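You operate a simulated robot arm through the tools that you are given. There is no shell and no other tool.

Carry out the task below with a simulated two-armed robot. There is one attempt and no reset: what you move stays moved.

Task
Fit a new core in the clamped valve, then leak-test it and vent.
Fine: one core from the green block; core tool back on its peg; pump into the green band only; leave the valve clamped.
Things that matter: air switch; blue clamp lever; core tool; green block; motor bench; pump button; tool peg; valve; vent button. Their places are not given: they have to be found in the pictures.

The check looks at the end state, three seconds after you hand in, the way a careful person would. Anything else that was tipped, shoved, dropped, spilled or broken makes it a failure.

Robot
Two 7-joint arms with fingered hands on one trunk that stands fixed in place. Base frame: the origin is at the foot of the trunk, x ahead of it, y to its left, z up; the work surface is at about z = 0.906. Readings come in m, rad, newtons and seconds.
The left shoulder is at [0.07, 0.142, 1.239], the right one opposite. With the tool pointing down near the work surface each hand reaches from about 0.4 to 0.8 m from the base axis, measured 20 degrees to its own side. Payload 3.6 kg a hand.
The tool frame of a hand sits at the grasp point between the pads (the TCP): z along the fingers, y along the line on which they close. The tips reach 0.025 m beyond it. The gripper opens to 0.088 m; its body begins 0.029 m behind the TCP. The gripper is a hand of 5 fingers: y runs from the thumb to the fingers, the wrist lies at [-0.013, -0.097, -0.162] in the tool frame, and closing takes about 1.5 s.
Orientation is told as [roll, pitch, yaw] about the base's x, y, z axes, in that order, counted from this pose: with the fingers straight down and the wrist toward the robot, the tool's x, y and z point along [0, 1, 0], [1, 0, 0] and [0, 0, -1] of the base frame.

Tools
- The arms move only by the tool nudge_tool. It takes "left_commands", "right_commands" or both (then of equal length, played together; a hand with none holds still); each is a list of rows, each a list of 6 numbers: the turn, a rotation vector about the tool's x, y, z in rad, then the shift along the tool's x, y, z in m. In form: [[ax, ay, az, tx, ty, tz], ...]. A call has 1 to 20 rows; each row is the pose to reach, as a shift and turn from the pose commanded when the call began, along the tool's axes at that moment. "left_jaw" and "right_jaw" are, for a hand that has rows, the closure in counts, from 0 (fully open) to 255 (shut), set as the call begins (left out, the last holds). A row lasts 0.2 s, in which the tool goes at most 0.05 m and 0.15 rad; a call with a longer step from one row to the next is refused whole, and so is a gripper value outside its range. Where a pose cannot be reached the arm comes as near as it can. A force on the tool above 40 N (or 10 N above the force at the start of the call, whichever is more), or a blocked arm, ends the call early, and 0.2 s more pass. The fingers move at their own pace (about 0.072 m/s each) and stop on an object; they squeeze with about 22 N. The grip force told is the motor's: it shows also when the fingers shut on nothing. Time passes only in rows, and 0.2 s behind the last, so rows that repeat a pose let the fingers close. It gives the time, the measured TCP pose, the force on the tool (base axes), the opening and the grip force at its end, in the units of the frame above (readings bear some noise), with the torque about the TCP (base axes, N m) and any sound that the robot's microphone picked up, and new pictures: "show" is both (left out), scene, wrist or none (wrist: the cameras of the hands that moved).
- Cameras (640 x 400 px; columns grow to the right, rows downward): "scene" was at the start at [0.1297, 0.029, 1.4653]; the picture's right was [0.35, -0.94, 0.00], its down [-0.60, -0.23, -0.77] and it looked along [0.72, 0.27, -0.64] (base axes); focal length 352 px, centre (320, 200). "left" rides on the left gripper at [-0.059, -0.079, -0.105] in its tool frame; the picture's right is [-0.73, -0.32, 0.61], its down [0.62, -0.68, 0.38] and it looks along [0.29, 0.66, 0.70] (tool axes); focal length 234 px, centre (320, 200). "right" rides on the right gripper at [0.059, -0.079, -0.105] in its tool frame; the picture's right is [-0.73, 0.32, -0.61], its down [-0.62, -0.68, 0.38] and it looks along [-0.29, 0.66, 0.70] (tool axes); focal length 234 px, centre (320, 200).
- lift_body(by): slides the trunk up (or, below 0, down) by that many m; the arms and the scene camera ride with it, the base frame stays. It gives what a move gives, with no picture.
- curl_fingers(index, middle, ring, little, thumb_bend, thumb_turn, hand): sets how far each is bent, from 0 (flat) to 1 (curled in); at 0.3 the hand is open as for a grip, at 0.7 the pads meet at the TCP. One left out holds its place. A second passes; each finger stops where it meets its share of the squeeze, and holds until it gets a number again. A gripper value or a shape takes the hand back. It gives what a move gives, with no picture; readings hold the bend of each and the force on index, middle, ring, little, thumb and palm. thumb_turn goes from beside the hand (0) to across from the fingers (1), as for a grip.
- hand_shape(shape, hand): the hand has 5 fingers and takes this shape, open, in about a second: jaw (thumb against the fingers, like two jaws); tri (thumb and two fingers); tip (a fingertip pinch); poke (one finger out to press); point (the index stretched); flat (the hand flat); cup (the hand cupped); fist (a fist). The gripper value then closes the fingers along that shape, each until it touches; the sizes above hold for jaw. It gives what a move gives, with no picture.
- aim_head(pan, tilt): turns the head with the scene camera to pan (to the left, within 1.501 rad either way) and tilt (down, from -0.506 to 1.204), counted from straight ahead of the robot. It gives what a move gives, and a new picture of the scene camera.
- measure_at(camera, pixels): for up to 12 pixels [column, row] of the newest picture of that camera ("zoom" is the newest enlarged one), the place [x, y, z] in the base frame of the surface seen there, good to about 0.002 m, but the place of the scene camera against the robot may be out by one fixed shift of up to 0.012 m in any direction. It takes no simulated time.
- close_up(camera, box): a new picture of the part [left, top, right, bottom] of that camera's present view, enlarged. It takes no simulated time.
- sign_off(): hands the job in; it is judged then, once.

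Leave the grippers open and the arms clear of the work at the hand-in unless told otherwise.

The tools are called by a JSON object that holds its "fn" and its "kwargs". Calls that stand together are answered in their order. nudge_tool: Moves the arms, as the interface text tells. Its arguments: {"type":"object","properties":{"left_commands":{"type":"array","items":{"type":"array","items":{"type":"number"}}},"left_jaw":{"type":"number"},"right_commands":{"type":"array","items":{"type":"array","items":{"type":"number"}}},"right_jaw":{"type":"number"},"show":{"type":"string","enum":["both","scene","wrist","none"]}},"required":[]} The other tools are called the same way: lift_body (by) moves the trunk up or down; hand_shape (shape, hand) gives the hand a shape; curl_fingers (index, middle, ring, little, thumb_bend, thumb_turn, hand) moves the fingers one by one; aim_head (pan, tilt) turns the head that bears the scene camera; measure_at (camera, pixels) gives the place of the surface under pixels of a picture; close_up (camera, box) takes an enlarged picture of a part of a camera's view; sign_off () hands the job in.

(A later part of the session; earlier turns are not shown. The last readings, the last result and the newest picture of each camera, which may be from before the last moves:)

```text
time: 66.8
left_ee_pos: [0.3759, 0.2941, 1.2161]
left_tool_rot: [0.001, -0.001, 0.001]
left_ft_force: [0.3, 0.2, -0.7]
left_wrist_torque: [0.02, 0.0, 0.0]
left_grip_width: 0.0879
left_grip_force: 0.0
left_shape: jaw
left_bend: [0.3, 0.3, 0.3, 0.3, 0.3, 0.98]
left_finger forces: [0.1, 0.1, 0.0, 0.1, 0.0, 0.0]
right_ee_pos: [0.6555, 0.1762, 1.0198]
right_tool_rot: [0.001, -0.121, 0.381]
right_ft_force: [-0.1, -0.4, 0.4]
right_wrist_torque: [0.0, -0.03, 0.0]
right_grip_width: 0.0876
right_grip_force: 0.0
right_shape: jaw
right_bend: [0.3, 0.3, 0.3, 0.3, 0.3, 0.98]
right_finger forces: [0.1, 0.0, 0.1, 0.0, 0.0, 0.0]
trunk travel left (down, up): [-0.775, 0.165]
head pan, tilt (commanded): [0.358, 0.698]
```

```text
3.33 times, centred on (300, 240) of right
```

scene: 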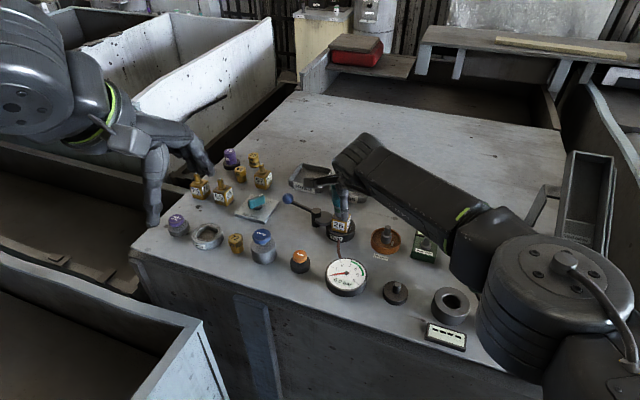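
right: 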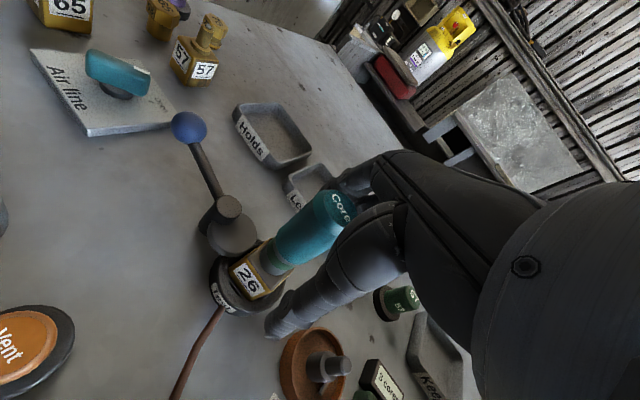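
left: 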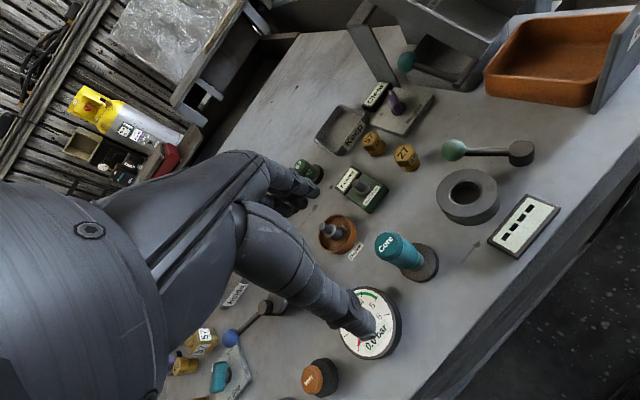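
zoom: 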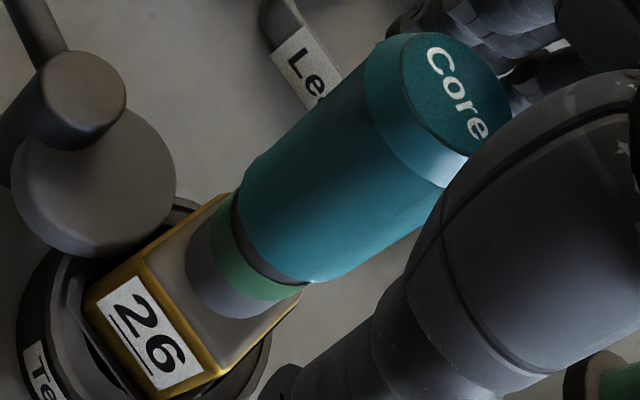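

The tool stands on the stem by itself. I'll raise the right hand straight up 0.12 m clear of it and look.

{"fn": "nudge_tool", "kwargs": {"right_commands": [[0, 0, 0, 0, 0.0024, -0.02], [0, 0, 0, 0, 0.0048, -0.04], [0, 0, 0, 0, 0.0084, -0.07], [0, 0, 0, 0, 0.012, -0.1], [0, 0, 0, 0, 0.0144, -0.12], [0, 0, 0, 0, 0.0144, -0.12]], "right_jaw": 0, "show": "both"}}

{"fn": "close_up", "kwargs": {"camera": "left", "box": [340, 60, 440, 140]}}

{"fn": "close_up", "kwargs": {"camera": "scene", "box": [300, 165, 380, 245]}}

{"fn": "close_up", "kwargs": {"camera": "right", "box": [180, 180, 320, 300]}}

```text
time: 68.2
left_ee_pos: [0.3753, 0.2943, 1.2154]
left_tool_rot: [-0.001, 0.0, 0.001]
left_ft_force: [-0.4, -0.3, 0.3]
left_wrist_torque: [-0.05, -0.01, 0.0]
left_grip_width: 0.0877
left_grip_force: 0.1
left_shape: jaw
left_bend: [0.3, 0.3, 0.3, 0.3, 0.3, 0.98]
left_finger forces: [0.0, 0.1, 0.0, 0.0, 0.0, 0.0]
right_ee_pos: [0.6572, 0.178, 1.1411]
right_tool_rot: [0.003, -0.121, 0.38]
right_ft_force: [0.4, -0.2, -0.7]
right_wrist_torque: [0.0, 0.01, -0.02]
right_grip_width: 0.088
right_grip_force: 0.1
right_shape: jaw
right_bend: [0.3, 0.3, 0.3, 0.3, 0.3, 0.98]
right_finger forces: [0.0, 0.1, 0.1, 0.1, 0.0, 0.1]
trunk travel left (down, up): [-0.775, 0.165]
head pan, tilt (commanded): [0.358, 0.698]
```

scene: 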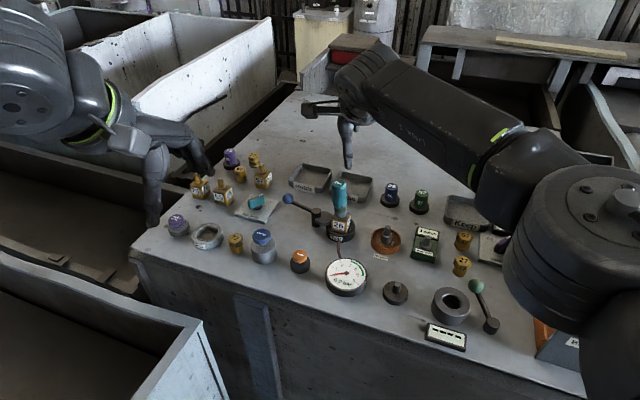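
right: 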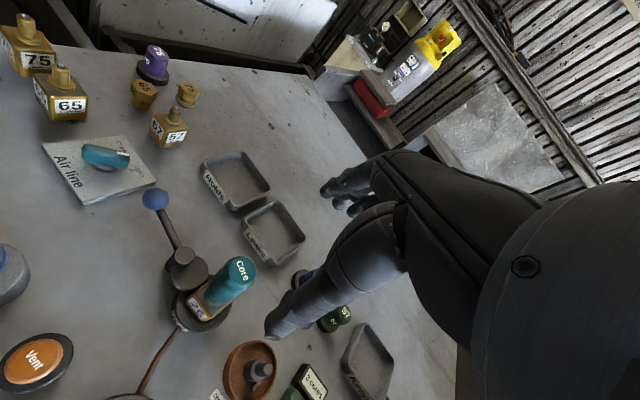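

```text
5.00 times, centred on (390, 100) of left
```

zoom: 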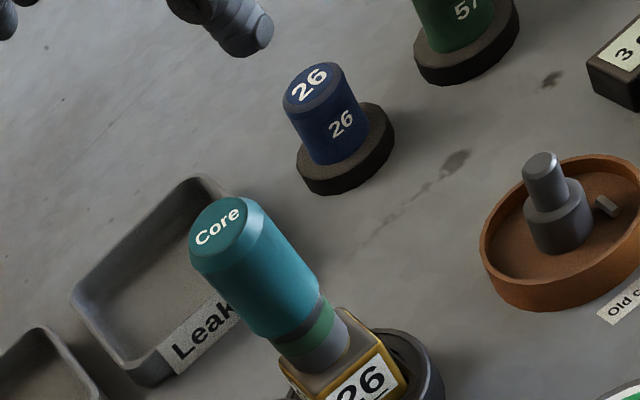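

```text
5.00 times, centred on (340, 205) of scene
```

zoom: 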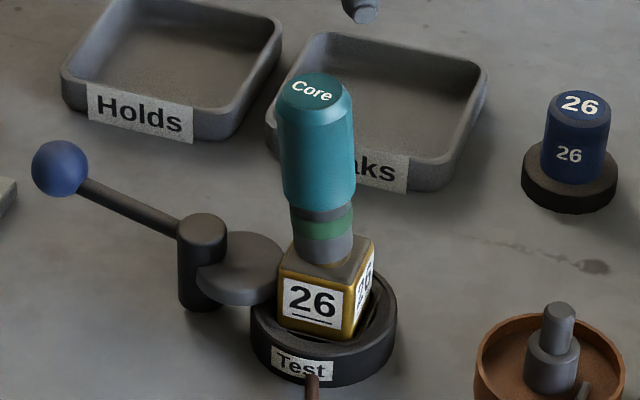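

```text
3.33 times, centred on (250, 240) of right
```

zoom: 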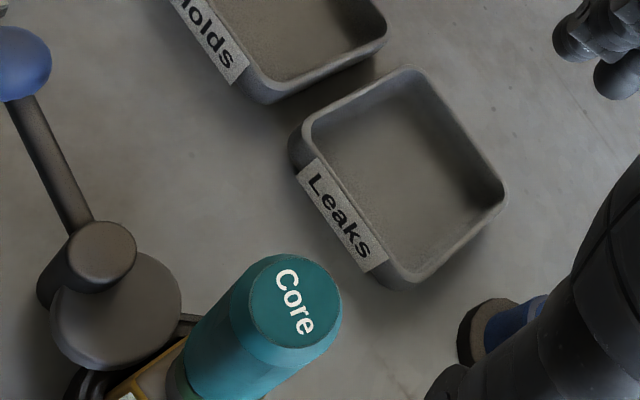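

The tool stands on the valve stem, still carrying its green core. The left hand reaches here well and has more room to turn. I'll park the right hand far right, undoing the tilt on the way.

{"fn": "nudge_tool", "kwargs": {"right_commands": [[0.01, 0, 0, -0.0267, -0.0267, -0.0078], [0.02, 0, 0, -0.0534, -0.0534, -0.0157], [0.03, 0, 0, -0.0801, -0.0801, -0.0235], [0.04, 0, 0, -0.1069, -0.1068, -0.0313], [0.05, 0, 0, -0.1336, -0.1335, -0.0392], [0.06, 0, 0, -0.1603, -0.1602, -0.047], [0.07, 0, 0, -0.187, -0.187, -0.0548], [0.08, 0, 0, -0.2137, -0.2137, -0.0627], [0.09, 0, 0, -0.2404, -0.2404, -0.0705], [0.1, 0, 0, -0.2672, -0.2671, -0.0783], [0.11, 0, 0, -0.2939, -0.2938, -0.0862], [0.121, 0, 0, -0.3206, -0.3205, -0.094], [0.121, 0, 0, -0.3206, -0.3205, -0.094]], "right_jaw": 0, "show": "none"}}

{"fn": "nudge_tool", "kwargs": {"right_commands": [[0, 0, 0.13, 0, 0, 0], [0, 0, 0.26, 0, 0, 0], [0, 0, 0.38, 0, 0, 0], [0, 0, 0.38, 0, 0, 0]], "show": "scene"}}

```text
time: 71.0
left_ee_pos: [0.3746, 0.2958, 1.2157]
left_tool_rot: [-0.001, -0.001, 0.001]
left_ft_force: [0.1, 0.4, -0.2]
left_wrist_torque: [0.01, 0.0, 0.01]
left_grip_width: 0.0878
left_grip_force: 0.1
left_shape: jaw
left_bend: [0.3, 0.3, 0.3, 0.3, 0.3, 0.98]
left_finger forces: [0.1, 0.1, 0.0, 0.0, 0.0, 0.1]
right_ee_pos: [0.4674, -0.2463, 1.196]
right_tool_rot: [-0.001, 0.002, 0.38]
right_ft_force: [-0.1, 0.3, -0.3]
right_wrist_torque: [0.0, 0.04, 0.04]
right_grip_width: 0.0877
right_grip_force: 0.1
right_shape: jaw
right_bend: [0.3, 0.3, 0.3, 0.3, 0.3, 0.98]
right_finger forces: [0.1, 0.0, 0.0, 0.0, 0.0, 0.0]
trunk travel left (down, up): [-0.775, 0.165]
head pan, tilt (commanded): [0.358, 0.698]
```

```text
time: 72.0
left_ee_pos: [0.3751, 0.2949, 1.2154]
left_tool_rot: [0.0, -0.001, 0.0]
left_ft_force: [-0.1, -0.2, 0.5]
left_wrist_torque: [0.01, -0.01, 0.0]
left_grip_width: 0.0875
left_grip_force: 0.0
left_shape: jaw
left_bend: [0.3, 0.3, 0.3, 0.3, 0.3, 0.98]
left_finger forces: [0.0, 0.1, 0.0, 0.1, 0.0, 0.0]
right_ee_pos: [0.4681, -0.2461, 1.1963]
right_tool_rot: [0.002, -0.001, -0.002]
right_ft_force: [0.6, 0.0, 0.6]
right_wrist_torque: [0.01, -0.01, 0.03]
right_grip_width: 0.088
right_grip_force: 0.0
right_shape: jaw
right_bend: [0.3, 0.3, 0.3, 0.3, 0.3, 0.98]
right_finger forces: [0.0, 0.0, 0.1, 0.0, 0.0, 0.0]
trunk travel left (down, up): [-0.775, 0.165]
head pan, tilt (commanded): [0.358, 0.698]
```

scene: 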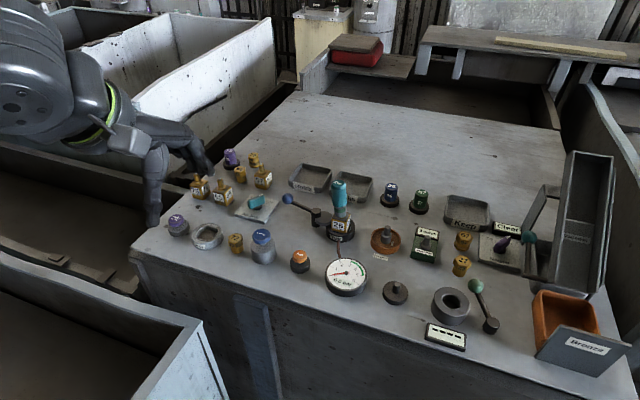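

Right hand is parked. I'll bring the left hand over the tool at z≈1.13, yaw 0.

{"fn": "nudge_tool", "kwargs": {"left_commands": [[0, 0, 0, -0.0146, 0.0356, 0], [0, 0, 0, -0.0292, 0.0712, 0], [0, 0, 0, -0.0438, 0.1069, 0], [0, 0, 0, -0.0584, 0.1425, 0.015], [0, 0, 0, -0.073, 0.1781, 0.03], [0, 0, 0, -0.0876, 0.2137, 0.05], [0, 0, 0, -0.1022, 0.2494, 0.07], [0, 0, 0, -0.1168, 0.285, 0.0855], [0, 0, 0, -0.1168, 0.285, 0.0855]], "left_jaw": 0, "show": "both"}}

{"fn": "close_up", "kwargs": {"camera": "left", "box": [320, 200, 480, 320]}}

```text
time: 74.0
left_ee_pos: [0.6576, 0.1794, 1.1305]
left_tool_rot: [-0.002, -0.002, -0.001]
left_ft_force: [0.1, 0.0, -0.3]
left_wrist_torque: [0.0, -0.01, 0.01]
left_grip_width: 0.0877
left_grip_force: 0.0
left_shape: jaw
left_bend: [0.3, 0.3, 0.3, 0.3, 0.3, 0.98]
left_finger forces: [0.0, 0.0, 0.0, 0.0, 0.0, 0.0]
left hand out of reach, approached as far as the arm can: row 8, 9
right_ee_pos: [0.4664, -0.246, 1.1955]
right_tool_rot: [0.001, 0.0, -0.001]
right_ft_force: [0.1, 0.2, 0.1]
right_wrist_torque: [0.0, 0.01, 0.01]
right_grip_width: 0.0878
right_grip_force: 0.1
right_shape: jaw
right_bend: [0.3, 0.3, 0.3, 0.3, 0.3, 0.98]
right_finger forces: [0.0, 0.0, 0.0, 0.0, 0.1, 0.0]
trunk travel left (down, up): [-0.775, 0.165]
head pan, tilt (commanded): [0.358, 0.698]
```

scene: 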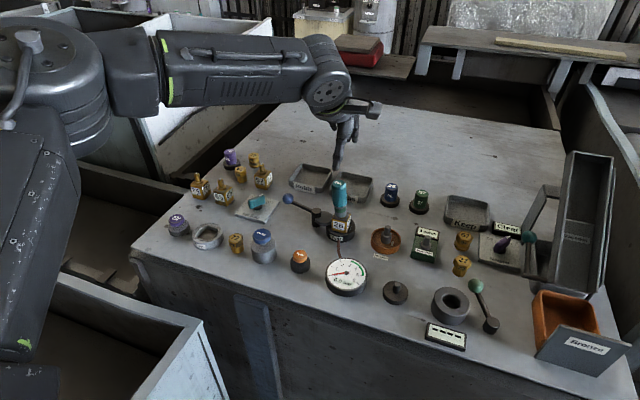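
left: 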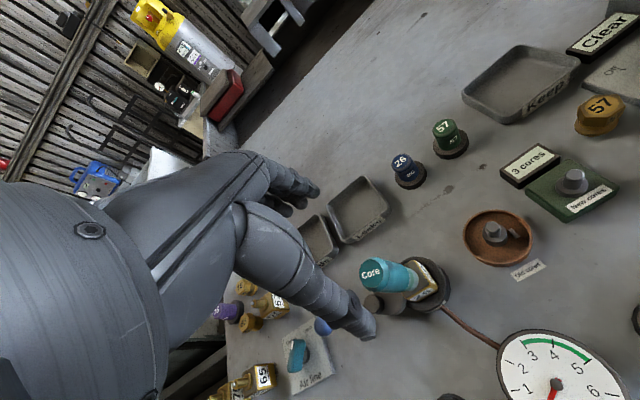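

```text
3.33 times, centred on (400, 260) of left
```

zoom: 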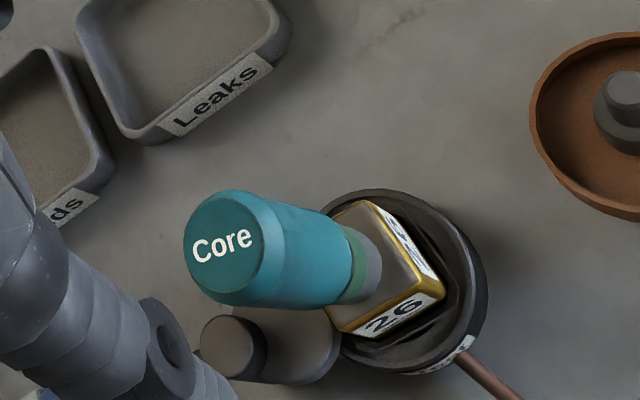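

The left arm reaches (0.6576,0.1794); its wrist limit is right there at yaw 0, but a more negative yaw frees it. I'll turn to yaw −0.3 and centre, then test in the air how far clockwise I can turn here.

{"fn": "nudge_tool", "kwargs": {"left_commands": [[0, 0, 0.15, 0, 0, 0], [0, 0, 0.3, 0, 0, 0], [0, 0, 0.3, -0.0012, 0.0025, 0], [0, 0, 0.44, -0.0012, 0.0025, 0], [0, 0, 0.58, -0.0012, 0.0025, 0], [0, 0, 0.72, -0.0012, 0.0025, 0], [0, 0, 0.86, -0.0012, 0.0025, 0], [0, 0, 1.0, -0.0012, 0.0025, 0], [0, 0, 1.14, -0.0012, 0.0025, 0], [0, 0, 1.28, -0.0012, 0.0025, 0], [0, 0, 1.28, -0.0012, 0.0025, 0]], "left_jaw": 0, "show": "both"}}

```text
time: 76.4
left_ee_pos: [0.6209, 0.1886, 1.136]
left_tool_rot: [0.0, 0.0, -1.28]
left_ft_force: [-0.9, -0.3, -0.2]
left_wrist_torque: [0.01, 0.03, 0.02]
left_grip_width: 0.0879
left_grip_force: 0.1
left_shape: jaw
left_bend: [0.3, 0.3, 0.3, 0.3, 0.3, 0.98]
left_finger forces: [0.0, 0.0, 0.1, 0.0, 0.0, 0.0]
left hand out of reach, approached as far as the arm can: row 7, 8, 9, 10, 11
right_ee_pos: [0.4683, -0.2452, 1.1966]
right_tool_rot: [0.0, 0.002, 0.0]
right_ft_force: [-0.4, -0.8, -0.8]
right_wrist_torque: [-0.03, -0.01, -0.01]
right_grip_width: 0.0875
right_grip_force: 0.1
right_shape: jaw
right_bend: [0.3, 0.3, 0.3, 0.3, 0.3, 0.98]
right_finger forces: [0.0, 0.1, 0.0, 0.0, 0.0, 0.1]
trunk travel left (down, up): [-0.775, 0.165]
head pan, tilt (commanded): [0.358, 0.698]
```

scene: 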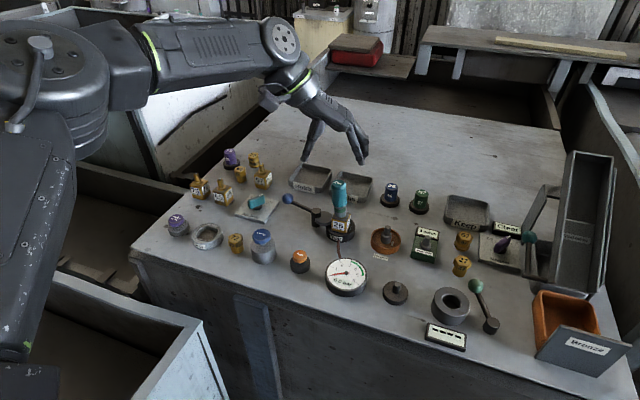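
left: 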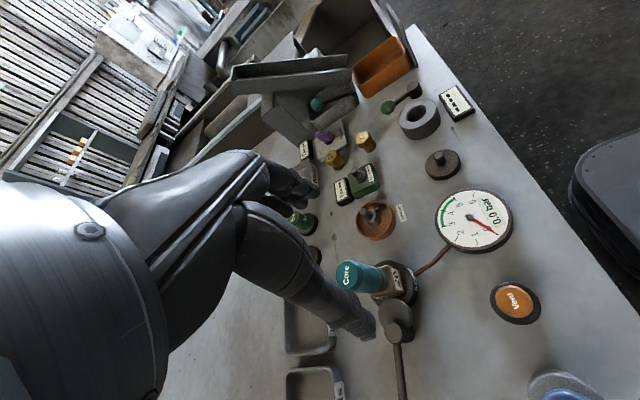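

In the air at the valve the left hand turns freely only down to about yaw −0.75; beyond that it drifts. Tipping the hand back will widen this. I'll return to yaw −0.12 over the tool.

{"fn": "nudge_tool", "kwargs": {"left_commands": [[0, 0, -0.145, 0.004, 0.0025, 0.001], [0, 0, -0.29, 0.008, 0.005, 0.002], [0, 0, -0.435, 0.012, 0.0075, 0.003], [0, 0, -0.58, 0.016, 0.01, 0.004], [0, 0, -0.725, 0.02, 0.0125, 0.005], [0, 0, -0.87, 0.024, 0.015, 0.006], [0, 0, -1.015, 0.027, 0.017, 0.006], [0, 0, -1.16, 0.0299, 0.0189, 0.006], [0, 0, -1.16, 0.0299, 0.0189, 0.006]], "left_jaw": 0, "show": "none"}}

{"fn": "nudge_tool", "kwargs": {"left_commands": [[-0.075, 0, 0, 0, 0, 0], [-0.15, 0, 0, 0, 0, 0], [-0.15, 0, 0, 0, 0, 0]], "show": "both"}}

{"fn": "close_up", "kwargs": {"camera": "left", "box": [340, 200, 480, 320]}}

```text
time: 78.4
left_ee_pos: [0.6575, 0.1808, 1.1293]
left_tool_rot: [0.001, 0.001, -0.118]
left_ft_force: [-0.4, -0.4, -0.3]
left_wrist_torque: [0.01, 0.04, -0.01]
left_grip_width: 0.0877
left_grip_force: 0.0
left_shape: jaw
left_bend: [0.3, 0.3, 0.3, 0.3, 0.3, 0.98]
left_finger forces: [0.1, 0.1, 0.1, 0.0, 0.0, 0.0]
right_ee_pos: [0.4678, -0.2457, 1.1962]
right_tool_rot: [0.001, 0.002, -0.001]
right_ft_force: [-0.1, 0.4, 0.1]
right_wrist_torque: [-0.06, 0.0, -0.04]
right_grip_width: 0.0873
right_grip_force: 0.1
right_shape: jaw
right_bend: [0.3, 0.3, 0.3, 0.3, 0.3, 0.98]
right_finger forces: [0.0, 0.1, 0.0, 0.1, 0.1, 0.0]
trunk travel left (down, up): [-0.775, 0.165]
head pan, tilt (commanded): [0.358, 0.698]
```

```text
time: 79.2
left_ee_pos: [0.6564, 0.1795, 1.1285]
left_tool_rot: [0.0, -0.151, -0.12]
left_ft_force: [0.2, -0.1, -0.7]
left_wrist_torque: [-0.01, -0.03, 0.02]
left_grip_width: 0.0877
left_grip_force: 0.1
left_shape: jaw
left_bend: [0.3, 0.3, 0.3, 0.3, 0.3, 0.98]
left_finger forces: [0.0, 0.0, 0.1, 0.0, 0.0, 0.1]
right_ee_pos: [0.4687, -0.2459, 1.1959]
right_tool_rot: [0.0, 0.002, 0.0]
right_ft_force: [0.0, 0.1, -0.4]
right_wrist_torque: [-0.03, -0.01, 0.03]
right_grip_width: 0.0877
right_grip_force: 0.1
right_shape: jaw
right_bend: [0.3, 0.3, 0.3, 0.3, 0.3, 0.98]
right_finger forces: [0.0, 0.0, 0.1, 0.0, 0.0, 0.0]
trunk travel left (down, up): [-0.775, 0.165]
head pan, tilt (commanded): [0.358, 0.698]
```

scene: 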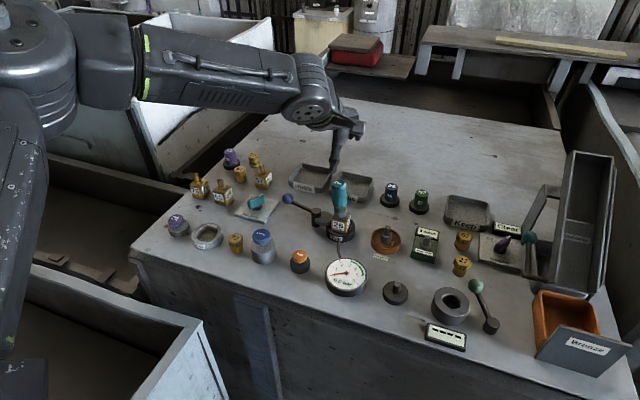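
left: 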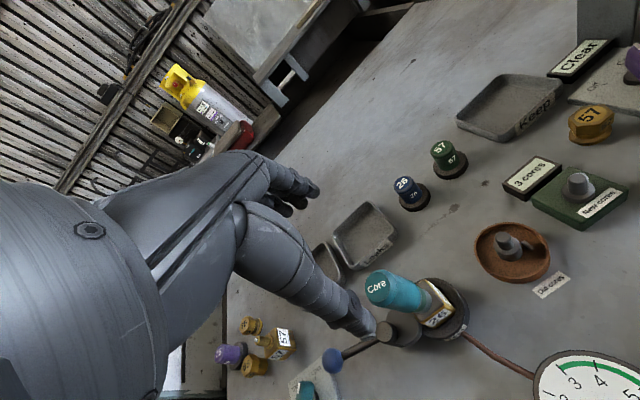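

```text
3.33 times, centred on (410, 260) of left
```

zoom: 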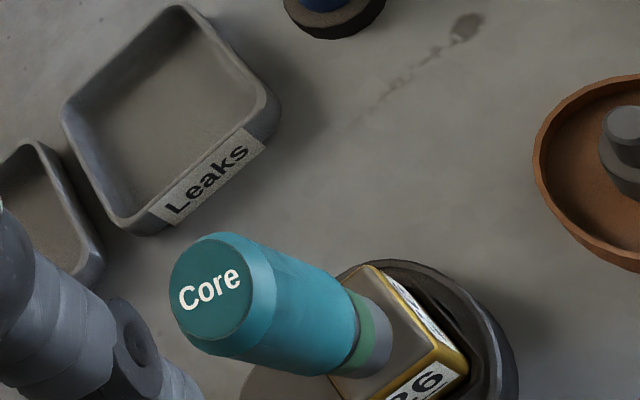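

Good: yaw −0.12, tipped back 0.15. I'll measure the tool's top disc in this enlargement: centre (212,290) and edges.

{"fn": "measure_at", "kwargs": {"camera": "zoom", "pixels": [[212, 290], [175, 290], [248, 290], [214, 240], [208, 336], [330, 330], [345, 300], [340, 360], [375, 345]]}}

```text
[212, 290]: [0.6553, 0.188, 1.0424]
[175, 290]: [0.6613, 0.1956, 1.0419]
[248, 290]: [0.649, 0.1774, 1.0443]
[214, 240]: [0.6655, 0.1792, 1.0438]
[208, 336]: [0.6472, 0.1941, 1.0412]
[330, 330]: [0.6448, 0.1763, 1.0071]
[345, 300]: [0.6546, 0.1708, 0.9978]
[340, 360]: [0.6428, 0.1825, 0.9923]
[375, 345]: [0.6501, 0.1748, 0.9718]
```

The tool leans a few degrees on the stem: top centre (0.655,0.187) against the stem at (0.660,0.178). I'll lower the left hand around the handle at about mid-height, TCP (0.657,0.182,1.024).

{"fn": "nudge_tool", "kwargs": {"left_commands": [[0, 0, 0, 0.0026, 0.0003, 0], [0, 0, 0, 0.0026, -0.0036, 0.026], [0, 0, 0, 0.0026, -0.0075, 0.052], [0, 0, 0, 0.0026, -0.0114, 0.078], [0, 0, 0, 0.0026, -0.0153, 0.1033], [0, 0, 0, 0.0026, -0.0153, 0.1033]], "left_jaw": 0, "show": "both"}}

{"fn": "close_up", "kwargs": {"camera": "left", "box": [280, 180, 440, 300]}}

{"fn": "close_up", "kwargs": {"camera": "scene", "box": [290, 155, 390, 245]}}

```text
time: 80.6
left_ee_pos: [0.6487, 0.1897, 1.0331]
left_tool_rot: [-0.002, -0.152, -0.121]
left_ft_force: [1.3, 0.2, -0.8]
left_wrist_torque: [-0.03, 0.01, 0.0]
left_grip_width: 0.0878
left_grip_force: 0.0
left_shape: jaw
left_bend: [0.3, 0.3, 0.3, 0.3, 0.3, 0.98]
left_finger forces: [0.0, 0.1, 0.0, 0.0, 0.0, 0.1]
left hand out of reach, approached as far as the arm can: row 5, 6
right_ee_pos: [0.4671, -0.2454, 1.1959]
right_tool_rot: [0.001, 0.002, 0.0]
right_ft_force: [0.7, 0.0, 0.1]
right_wrist_torque: [0.02, -0.03, -0.02]
right_grip_width: 0.0877
right_grip_force: 0.1
right_shape: jaw
right_bend: [0.3, 0.3, 0.3, 0.3, 0.3, 0.98]
right_finger forces: [0.1, 0.0, 0.0, 0.1, 0.1, 0.0]
trunk travel left (down, up): [-0.775, 0.165]
head pan, tilt (commanded): [0.358, 0.698]
```

scene: 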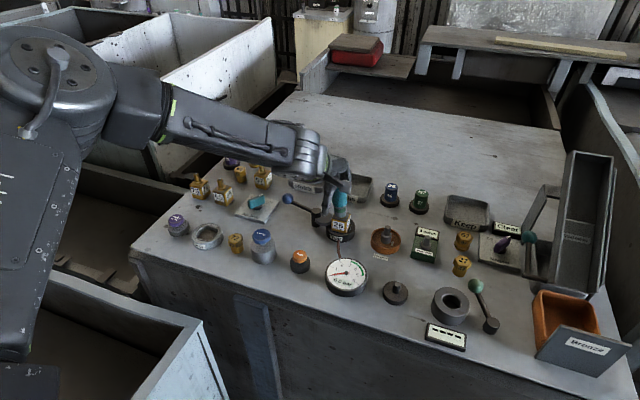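
left: 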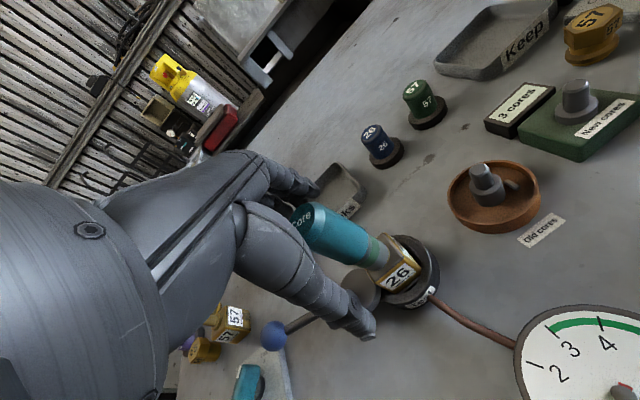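

```text
3.33 times, centred on (360, 240) of left
```

zoom: 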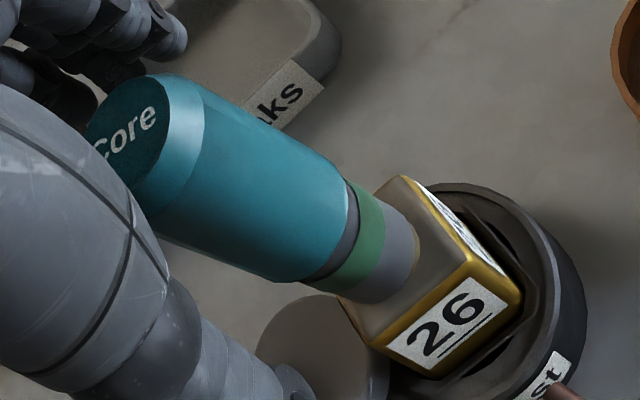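

```text
4.44 times, centred on (340, 200) of scene
```

zoom: 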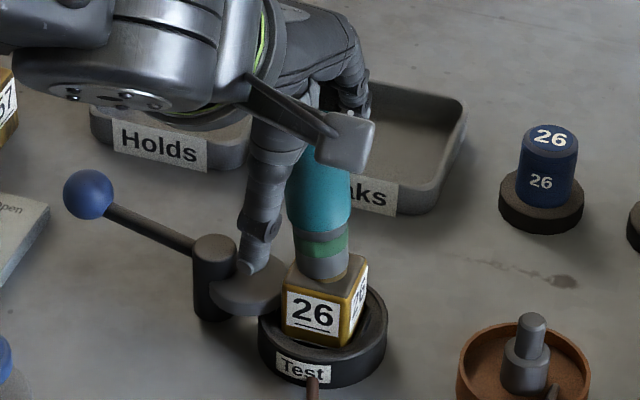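

The left arm falls about 1 cm short at this low height; it reached better when the hand was higher relative to the shoulders. Lowering the trunk should help both arms. First I'll check how high the left arm's elbow and forearm are.

{"fn": "measure_at", "kwargs": {"camera": "scene", "pixels": [[60, 70], [110, 100], [40, 200], [20, 330], [230, 140], [300, 150], [90, 300], [60, 260], [120, 340], [30, 250]]}}

{"fn": "nudge_tool", "kwargs": {"left_commands": [[0, 0, 0, 0, 0.003, -0.02], [0, 0, 0, 0, 0.006, -0.04], [0, 0, 0, 0, 0.0105, -0.07], [0, 0, 0, 0, 0.015, -0.1], [0, 0, 0, 0, 0.0195, -0.13], [0, 0, 0, 0, 0.024, -0.16], [0, 0, 0, 0, 0.0285, -0.19], [0, 0, 0, 0, 0.0285, -0.19]], "left_jaw": 0, "show": "scene"}}

```text
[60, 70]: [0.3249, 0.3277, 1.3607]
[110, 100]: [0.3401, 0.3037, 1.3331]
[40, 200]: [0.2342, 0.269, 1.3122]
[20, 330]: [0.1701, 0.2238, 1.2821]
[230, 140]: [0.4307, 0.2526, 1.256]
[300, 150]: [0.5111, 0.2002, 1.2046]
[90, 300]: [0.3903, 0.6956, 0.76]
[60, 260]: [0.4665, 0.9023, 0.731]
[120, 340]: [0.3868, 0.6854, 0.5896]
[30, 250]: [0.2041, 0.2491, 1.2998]
```

```text
time: 82.4
left_ee_pos: [0.65, 0.1895, 1.2254]
left_tool_rot: [0.0, -0.15, -0.121]
left_ft_force: [0.2, 0.1, 0.5]
left_wrist_torque: [0.02, -0.03, 0.03]
left_grip_width: 0.0877
left_grip_force: 0.0
left_shape: jaw
left_bend: [0.3, 0.3, 0.3, 0.3, 0.3, 0.98]
left_finger forces: [0.0, 0.0, 0.0, 0.0, 0.0, 0.1]
right_ee_pos: [0.4674, -0.2443, 1.196]
right_tool_rot: [-0.001, 0.002, -0.001]
right_ft_force: [0.1, -0.4, -0.6]
right_wrist_torque: [-0.01, -0.01, -0.03]
right_grip_width: 0.0874
right_grip_force: 0.0
right_shape: jaw
right_bend: [0.3, 0.3, 0.3, 0.3, 0.3, 0.98]
right_finger forces: [0.0, 0.0, 0.0, 0.0, 0.0, 0.0]
trunk travel left (down, up): [-0.775, 0.165]
head pan, tilt (commanded): [0.358, 0.698]
```

scene: 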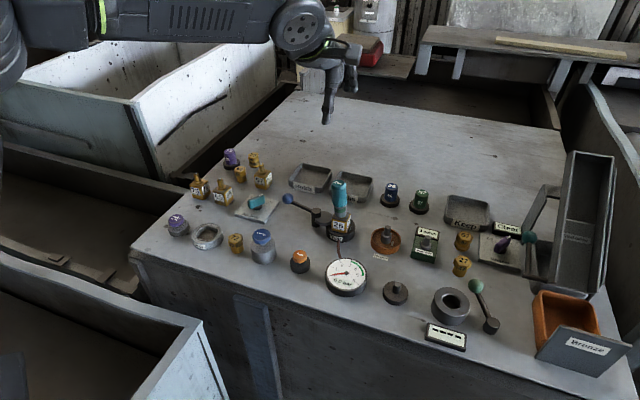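

The left elbow sits high (about z 1.34), so there is plenty of room to lower the trunk. I'll raise the right hand 0.12 m first, since everything rides down with the trunk.

{"fn": "nudge_tool", "kwargs": {"right_commands": [[0, 0, 0, 0, 0, -0.04], [0, 0, 0, 0, 0, -0.08], [0, 0, 0, 0, 0, -0.12], [0, 0, 0, 0, 0, -0.12]], "show": "none"}}

{"fn": "lift_body", "kwargs": {"by": -0.12}}

```text
time: 83.4
left_ee_pos: [0.6481, 0.1898, 1.2243]
left_tool_rot: [0.001, -0.15, -0.12]
left_ft_force: [-0.6, -0.1, 0.7]
left_wrist_torque: [0.01, 0.01, 0.02]
left_grip_width: 0.0881
left_grip_force: 0.1
left_shape: jaw
left_bend: [0.3, 0.3, 0.3, 0.3, 0.3, 0.98]
left_finger forces: [0.1, 0.0, 0.0, 0.0, 0.0, 0.0]
right_ee_pos: [0.467, -0.2448, 1.3174]
right_tool_rot: [-0.001, 0.003, 0.0]
right_ft_force: [0.4, -1.1, -0.7]
right_wrist_torque: [0.02, 0.0, -0.04]
right_grip_width: 0.0878
right_grip_force: 0.1
right_shape: jaw
right_bend: [0.3, 0.3, 0.3, 0.3, 0.3, 0.98]
right_finger forces: [0.0, 0.0, 0.1, 0.0, 0.0, 0.0]
trunk travel left (down, up): [-0.775, 0.165]
head pan, tilt (commanded): [0.358, 0.698]
```

```text
time: 84.9
left_ee_pos: [0.6494, 0.1912, 1.105]
left_tool_rot: [0.0, -0.15, -0.119]
left_ft_force: [0.2, 1.2, -0.1]
left_wrist_torque: [-0.02, 0.0, 0.0]
left_grip_width: 0.0876
left_grip_force: 0.0
left_shape: jaw
left_bend: [0.3, 0.3, 0.3, 0.3, 0.3, 0.98]
left_finger forces: [0.0, 0.1, 0.0, 0.0, 0.1, 0.0]
right_ee_pos: [0.4673, -0.2451, 1.1959]
right_tool_rot: [0.0, 0.001, 0.001]
right_ft_force: [-0.5, 0.5, 0.2]
right_wrist_torque: [-0.03, 0.01, 0.02]
right_grip_width: 0.0876
right_grip_force: 0.1
right_shape: jaw
right_bend: [0.3, 0.3, 0.3, 0.3, 0.3, 0.98]
right_finger forces: [0.1, 0.1, 0.0, 0.0, 0.1, 0.0]
trunk travel left (down, up): [-0.655, 0.285]
head pan, tilt (commanded): [0.358, 0.698]
```

Trunk is 0.12 lower. Now I'll test the left hand in the air above the tool: move to (0.659,0.180,1.10) and turn clockwise in steps to yaw ≈ −0.96.

{"fn": "nudge_tool", "kwargs": {"left_commands": [[0, 0, 0, -0.01, 0.01, 0.0066], [0, 0, 0, -0.01, 0.01, 0.0066], [0, -0.0209, 0.1384, -0.01, 0.01, 0.0066], [0, -0.0418, 0.2769, -0.01, 0.01, 0.0066], [0, -0.0627, 0.4153, -0.01, 0.01, 0.0066], [0, -0.0837, 0.5537, -0.01, 0.01, 0.0066], [0, -0.1046, 0.6922, -0.01, 0.01, 0.0066], [0, -0.1255, 0.8306, -0.01, 0.01, 0.0066], [0, -0.1255, 0.8306, -0.01, 0.01, 0.0066]], "left_jaw": 0, "show": "scene"}}

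```text
time: 86.9
left_ee_pos: [0.6586, 0.1802, 1.1002]
left_tool_rot: [0.0, -0.15, -0.961]
left_ft_force: [1.1, -0.3, -0.5]
left_wrist_torque: [0.04, 0.01, -0.01]
left_grip_width: 0.088
left_grip_force: 0.1
left_shape: jaw
left_bend: [0.3, 0.3, 0.3, 0.3, 0.3, 0.98]
left_finger forces: [0.1, 0.0, 0.0, 0.0, 0.0, 0.1]
right_ee_pos: [0.4678, -0.2448, 1.1965]
right_tool_rot: [0.001, 0.0, -0.001]
right_ft_force: [-0.5, -0.1, 0.7]
right_wrist_torque: [0.02, -0.05, 0.02]
right_grip_width: 0.0877
right_grip_force: 0.0
right_shape: jaw
right_bend: [0.3, 0.3, 0.3, 0.3, 0.3, 0.98]
right_finger forces: [0.1, 0.1, 0.1, 0.0, 0.1, 0.0]
trunk travel left (down, up): [-0.655, 0.285]
head pan, tilt (commanded): [0.358, 0.698]
```

scene: 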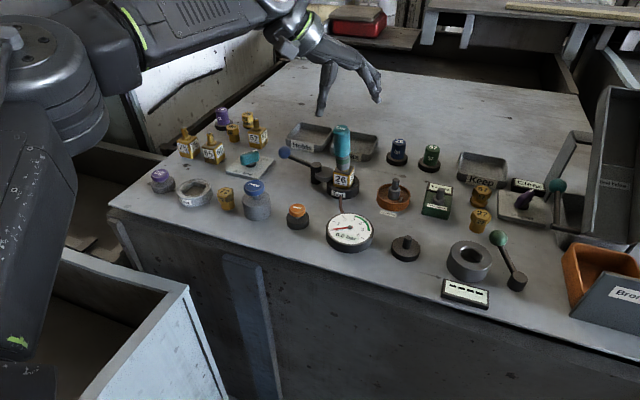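

It holds position all the way to yaw −0.96. I'll test the other direction: back up to yaw ≈ +0.44.

{"fn": "nudge_tool", "kwargs": {"left_commands": [[0, 0.0209, -0.1384, 0, 0, 0], [0, 0.0418, -0.2769, 0, 0, 0], [0, 0.0627, -0.4153, 0, 0, 0], [0, 0.0837, -0.5537, 0, 0, 0], [0, 0.1046, -0.6922, 0, 0, 0], [0, 0.1255, -0.8306, 0, 0, 0], [0, 0.1464, -0.969, 0, 0, 0], [0, 0.1673, -1.1075, 0, 0, 0], [0, 0.1882, -1.2459, 0, 0, 0], [0, 0.2092, -1.3843, 0, 0, 0], [0, 0.2092, -1.3843, 0, 0, 0]], "left_jaw": 0, "show": "scene"}}

```text
time: 89.3
left_ee_pos: [0.6484, 0.1914, 1.0985]
left_tool_rot: [-0.002, -0.15, 0.442]
left_ft_force: [0.5, 0.7, 0.3]
left_wrist_torque: [-0.01, 0.0, 0.01]
left_grip_width: 0.0877
left_grip_force: 0.2
left_shape: jaw
left_bend: [0.3, 0.3, 0.3, 0.3, 0.3, 0.98]
left_finger forces: [0.0, 0.0, 0.0, 0.0, 0.1, 0.0]
left hand out of reach, approached as far as the arm can: row 9, 10, 11
right_ee_pos: [0.4677, -0.2446, 1.1969]
right_tool_rot: [0.001, 0.003, 0.002]
right_ft_force: [-1.2, -0.2, 0.3]
right_wrist_torque: [0.0, -0.03, 0.0]
right_grip_width: 0.0877
right_grip_force: 0.1
right_shape: jaw
right_bend: [0.3, 0.3, 0.3, 0.3, 0.3, 0.98]
right_finger forces: [0.0, 0.0, 0.1, 0.0, 0.0, 0.1]
trunk travel left (down, up): [-0.655, 0.285]
head pan, tilt (commanded): [0.358, 0.698]
```

scene: 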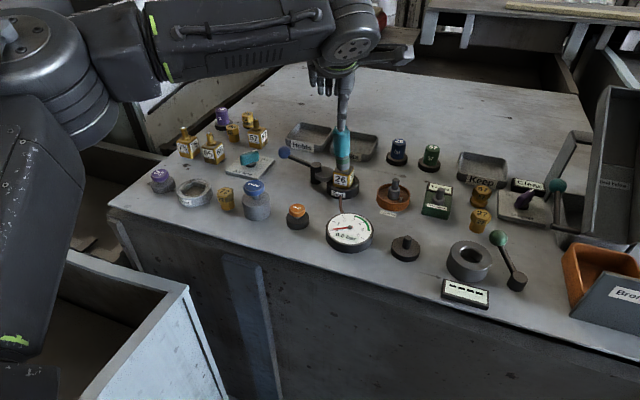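

The upper limit here is about yaw +0.2 at this height. Lowering the trunk another 0.10 should keep that range at the working height. I'll raise both hands 0.10 first (left back to yaw 0.05 over the tool), then lower.

{"fn": "nudge_tool", "kwargs": {"left_commands": [[0, -0.0146, 0.0964, -0.0037, 0.005, -0.025], [0, -0.0292, 0.1928, -0.0074, 0.01, -0.05], [0, -0.0437, 0.2892, -0.0111, 0.015, -0.075], [0, -0.0583, 0.3856, -0.0148, 0.0199, -0.0997], [0, -0.0583, 0.3856, -0.0148, 0.0199, -0.0997]], "right_commands": [[0, 0, 0, 0, 0, -0.025], [0, 0, 0, 0, 0, -0.05], [0, 0, 0, 0, 0, -0.075], [0, 0, 0, 0, 0, -0.1], [0, 0, 0, 0, 0, -0.1]], "show": "none"}}

{"fn": "lift_body", "kwargs": {"by": -0.1}}

{"fn": "aim_head", "kwargs": {"pan": 0.33, "tilt": 0.6}}

```text
time: 90.5
left_ee_pos: [0.6558, 0.1877, 1.2026]
left_tool_rot: [0.001, -0.151, 0.048]
left_ft_force: [-0.6, -0.3, -0.4]
left_wrist_torque: [-0.01, -0.01, -0.02]
left_grip_width: 0.0882
left_grip_force: 0.1
left_shape: jaw
left_bend: [0.3, 0.3, 0.3, 0.3, 0.3, 0.98]
left_finger forces: [0.0, 0.1, 0.1, 0.1, 0.1, 0.0]
left hand out of reach, approached as far as the arm can: row 4, 5
right_ee_pos: [0.468, -0.2453, 1.2955]
right_tool_rot: [0.002, 0.001, -0.001]
right_ft_force: [0.0, -0.1, 0.4]
right_wrist_torque: [0.02, 0.01, -0.02]
right_grip_width: 0.0876
right_grip_force: 0.1
right_shape: jaw
right_bend: [0.3, 0.3, 0.3, 0.3, 0.3, 0.98]
right_finger forces: [0.0, 0.1, 0.0, 0.1, 0.0, 0.0]
trunk travel left (down, up): [-0.655, 0.285]
head pan, tilt (commanded): [0.358, 0.698]
```

```text
time: 91.8
left_ee_pos: [0.6555, 0.1903, 1.1018]
left_tool_rot: [-0.001, -0.151, 0.048]
left_ft_force: [-0.3, 0.1, 0.2]
left_wrist_torque: [0.02, -0.01, -0.02]
left_grip_width: 0.0877
left_grip_force: 0.1
left_shape: jaw
left_bend: [0.3, 0.3, 0.3, 0.3, 0.3, 0.98]
left_finger forces: [0.1, 0.1, 0.1, 0.0, 0.0, 0.0]
right_ee_pos: [0.4676, -0.245, 1.1963]
right_tool_rot: [0.001, 0.002, -0.001]
right_ft_force: [-0.4, 0.8, -0.1]
right_wrist_torque: [0.0, -0.01, 0.0]
right_grip_width: 0.0875
right_grip_force: 0.1
right_shape: jaw
right_bend: [0.3, 0.3, 0.3, 0.3, 0.3, 0.98]
right_finger forces: [0.0, 0.1, 0.1, 0.0, 0.1, 0.0]
trunk travel left (down, up): [-0.555, 0.385]
head pan, tilt (commanded): [0.358, 0.698]
```

```text
time: 92.5
left_ee_pos: [0.6559, 0.19, 1.1023]
left_tool_rot: [-0.001, -0.149, 0.049]
left_ft_force: [-0.5, -0.8, 0.2]
left_wrist_torque: [-0.06, 0.0, 0.02]
left_grip_width: 0.0878
left_grip_force: 0.0
left_shape: jaw
left_bend: [0.3, 0.3, 0.3, 0.3, 0.3, 0.98]
left_finger forces: [0.0, 0.0, 0.0, 0.0, 0.0, 0.1]
right_ee_pos: [0.4679, -0.2447, 1.1969]
right_tool_rot: [-0.001, 0.002, -0.001]
right_ft_force: [0.5, 0.2, -0.3]
right_wrist_torque: [-0.01, -0.02, -0.03]
right_grip_width: 0.0876
right_grip_force: 0.1
right_shape: jaw
right_bend: [0.3, 0.3, 0.3, 0.3, 0.3, 0.98]
right_finger forces: [0.1, 0.0, 0.0, 0.0, 0.1, 0.0]
trunk travel left (down, up): [-0.555, 0.385]
head pan, tilt (commanded): [0.33, 0.6]
```

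scene: 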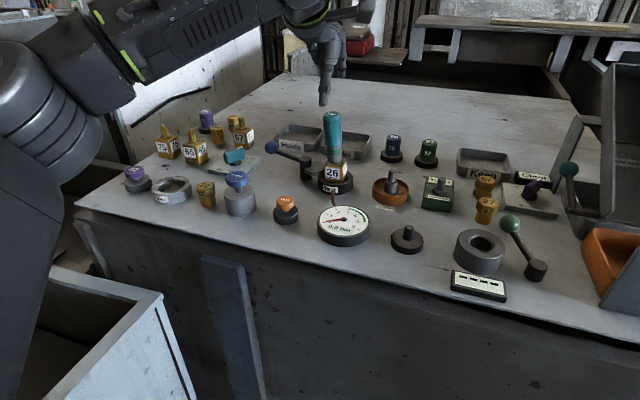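

The scene camera moved down with the trunk. I'll look at the tool through the left camera and measure its top before descending.

{"fn": "close_up", "kwargs": {"camera": "left", "box": [320, 180, 480, 300]}}

{"fn": "close_up", "kwargs": {"camera": "scene", "box": [290, 95, 390, 195]}}

```text
3.33 times, centred on (400, 240) of left
```

zoom: 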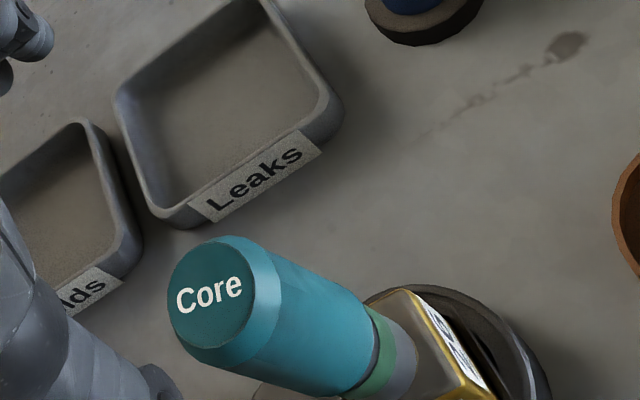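

```text
4.00 times, centred on (340, 145) of scene
```

zoom: 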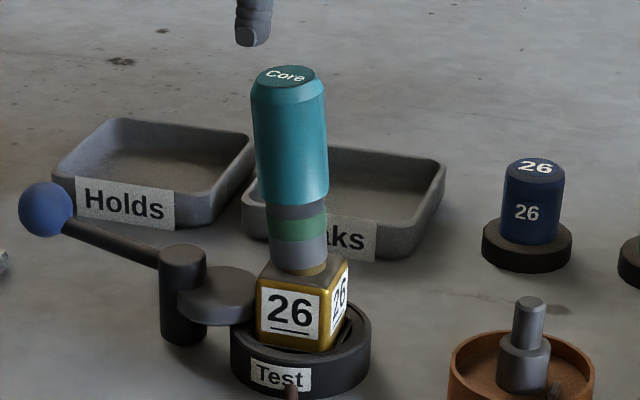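

I'll take the left enlargement again and measure the tool's top disc from it.

{"fn": "close_up", "kwargs": {"camera": "left", "box": [340, 230, 440, 305]}}

{"fn": "measure_at", "kwargs": {"camera": "zoom", "pixels": [[150, 180], [70, 185], [230, 175], [165, 95], [140, 270], [330, 260], [380, 330], [350, 200], [420, 290]]}}

```text
5.33 times, centred on (390, 268) of left
```

zoom: 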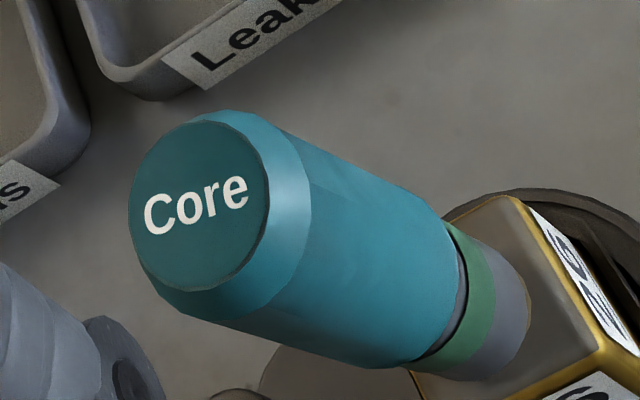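

```text
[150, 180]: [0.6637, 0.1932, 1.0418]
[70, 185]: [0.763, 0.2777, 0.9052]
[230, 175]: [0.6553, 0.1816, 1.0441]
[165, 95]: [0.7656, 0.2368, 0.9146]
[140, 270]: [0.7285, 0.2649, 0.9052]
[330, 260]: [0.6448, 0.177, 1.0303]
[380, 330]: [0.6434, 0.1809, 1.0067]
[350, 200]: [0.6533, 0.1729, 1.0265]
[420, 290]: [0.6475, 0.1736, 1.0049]
```

I'll read the disc properly: centre (198,206), left (136,208), right (264,196), top (205,125), bottom (192,286).

{"fn": "measure_at", "kwargs": {"camera": "zoom", "pixels": [[198, 206], [137, 208], [262, 196], [204, 126], [192, 284], [500, 290], [515, 330], [470, 360], [490, 240]]}}

```text
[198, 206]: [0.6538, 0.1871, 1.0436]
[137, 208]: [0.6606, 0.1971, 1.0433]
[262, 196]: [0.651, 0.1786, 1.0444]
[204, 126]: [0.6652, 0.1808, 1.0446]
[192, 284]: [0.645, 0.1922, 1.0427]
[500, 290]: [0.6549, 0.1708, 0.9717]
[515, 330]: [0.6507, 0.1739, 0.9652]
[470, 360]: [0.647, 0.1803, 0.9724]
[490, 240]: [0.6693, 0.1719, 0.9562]
```

The tool's axis at grip height is about (0.657,0.185). I'll shift to it and descend to TCP z≈1.022 with the jaws open.

{"fn": "nudge_tool", "kwargs": {"left_commands": [[0, 0, 0, -0.005, 0.0008, 0.0], [0, 0, 0, -0.005, -0.0022, 0.02], [0, 0, 0, -0.005, -0.0052, 0.04], [0, 0, 0, -0.005, -0.0082, 0.06], [0, 0, 0, -0.005, -0.0112, 0.0792], [0, 0, 0, -0.005, -0.0112, 0.0792]], "left_jaw": 0, "show": "both"}}

{"fn": "close_up", "kwargs": {"camera": "left", "box": [280, 180, 440, 300]}}

{"fn": "close_up", "kwargs": {"camera": "scene", "box": [280, 85, 400, 195]}}

```text
time: 93.9
left_ee_pos: [0.6589, 0.1845, 1.0227]
left_tool_rot: [-0.002, -0.151, 0.052]
left_ft_force: [0.2, -0.2, 0.3]
left_wrist_torque: [-0.03, 0.01, 0.0]
left_grip_width: 0.0879
left_grip_force: 0.1
left_shape: jaw
left_bend: [0.3, 0.3, 0.3, 0.3, 0.3, 0.98]
left_finger forces: [0.1, 0.1, 0.1, 0.0, 0.0, 0.0]
left hand out of reach, approached as far as the arm can: row 1
right_ee_pos: [0.4681, -0.2442, 1.1971]
right_tool_rot: [-0.001, 0.001, -0.001]
right_ft_force: [-0.6, 0.3, 0.4]
right_wrist_torque: [0.02, 0.01, -0.01]
right_grip_width: 0.0877
right_grip_force: 0.0
right_shape: jaw
right_bend: [0.3, 0.3, 0.3, 0.3, 0.3, 0.98]
right_finger forces: [0.0, 0.1, 0.1, 0.1, 0.0, 0.0]
trunk travel left (down, up): [-0.555, 0.385]
head pan, tilt (commanded): [0.33, 0.6]
```

scene: 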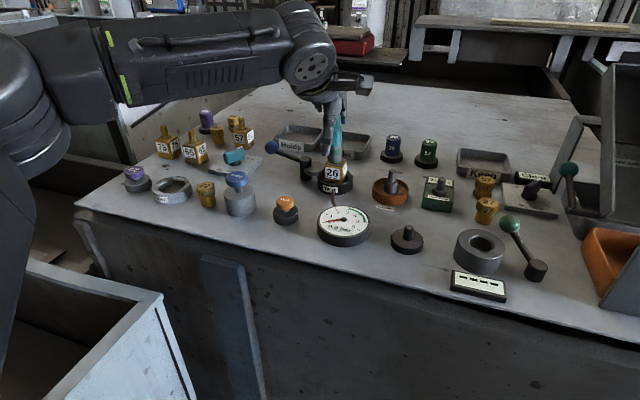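
left: 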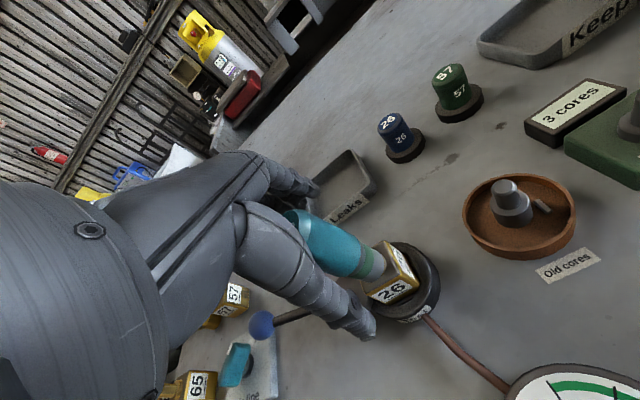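

```text
3.33 times, centred on (360, 240) of left
```

zoom: 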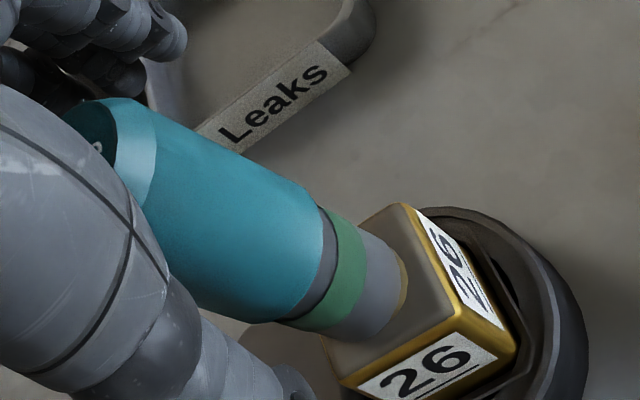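

```text
3.64 times, centred on (340, 140) of scene
```

zoom: 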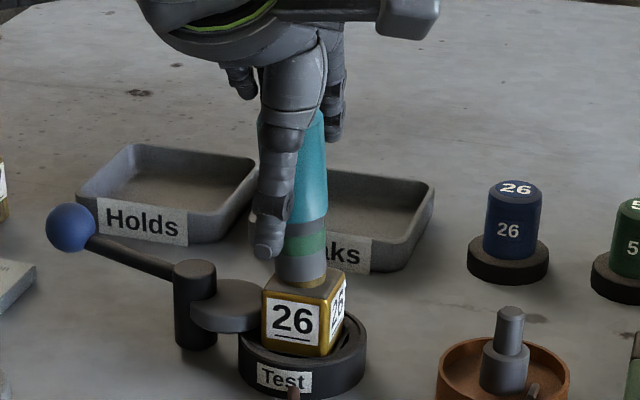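

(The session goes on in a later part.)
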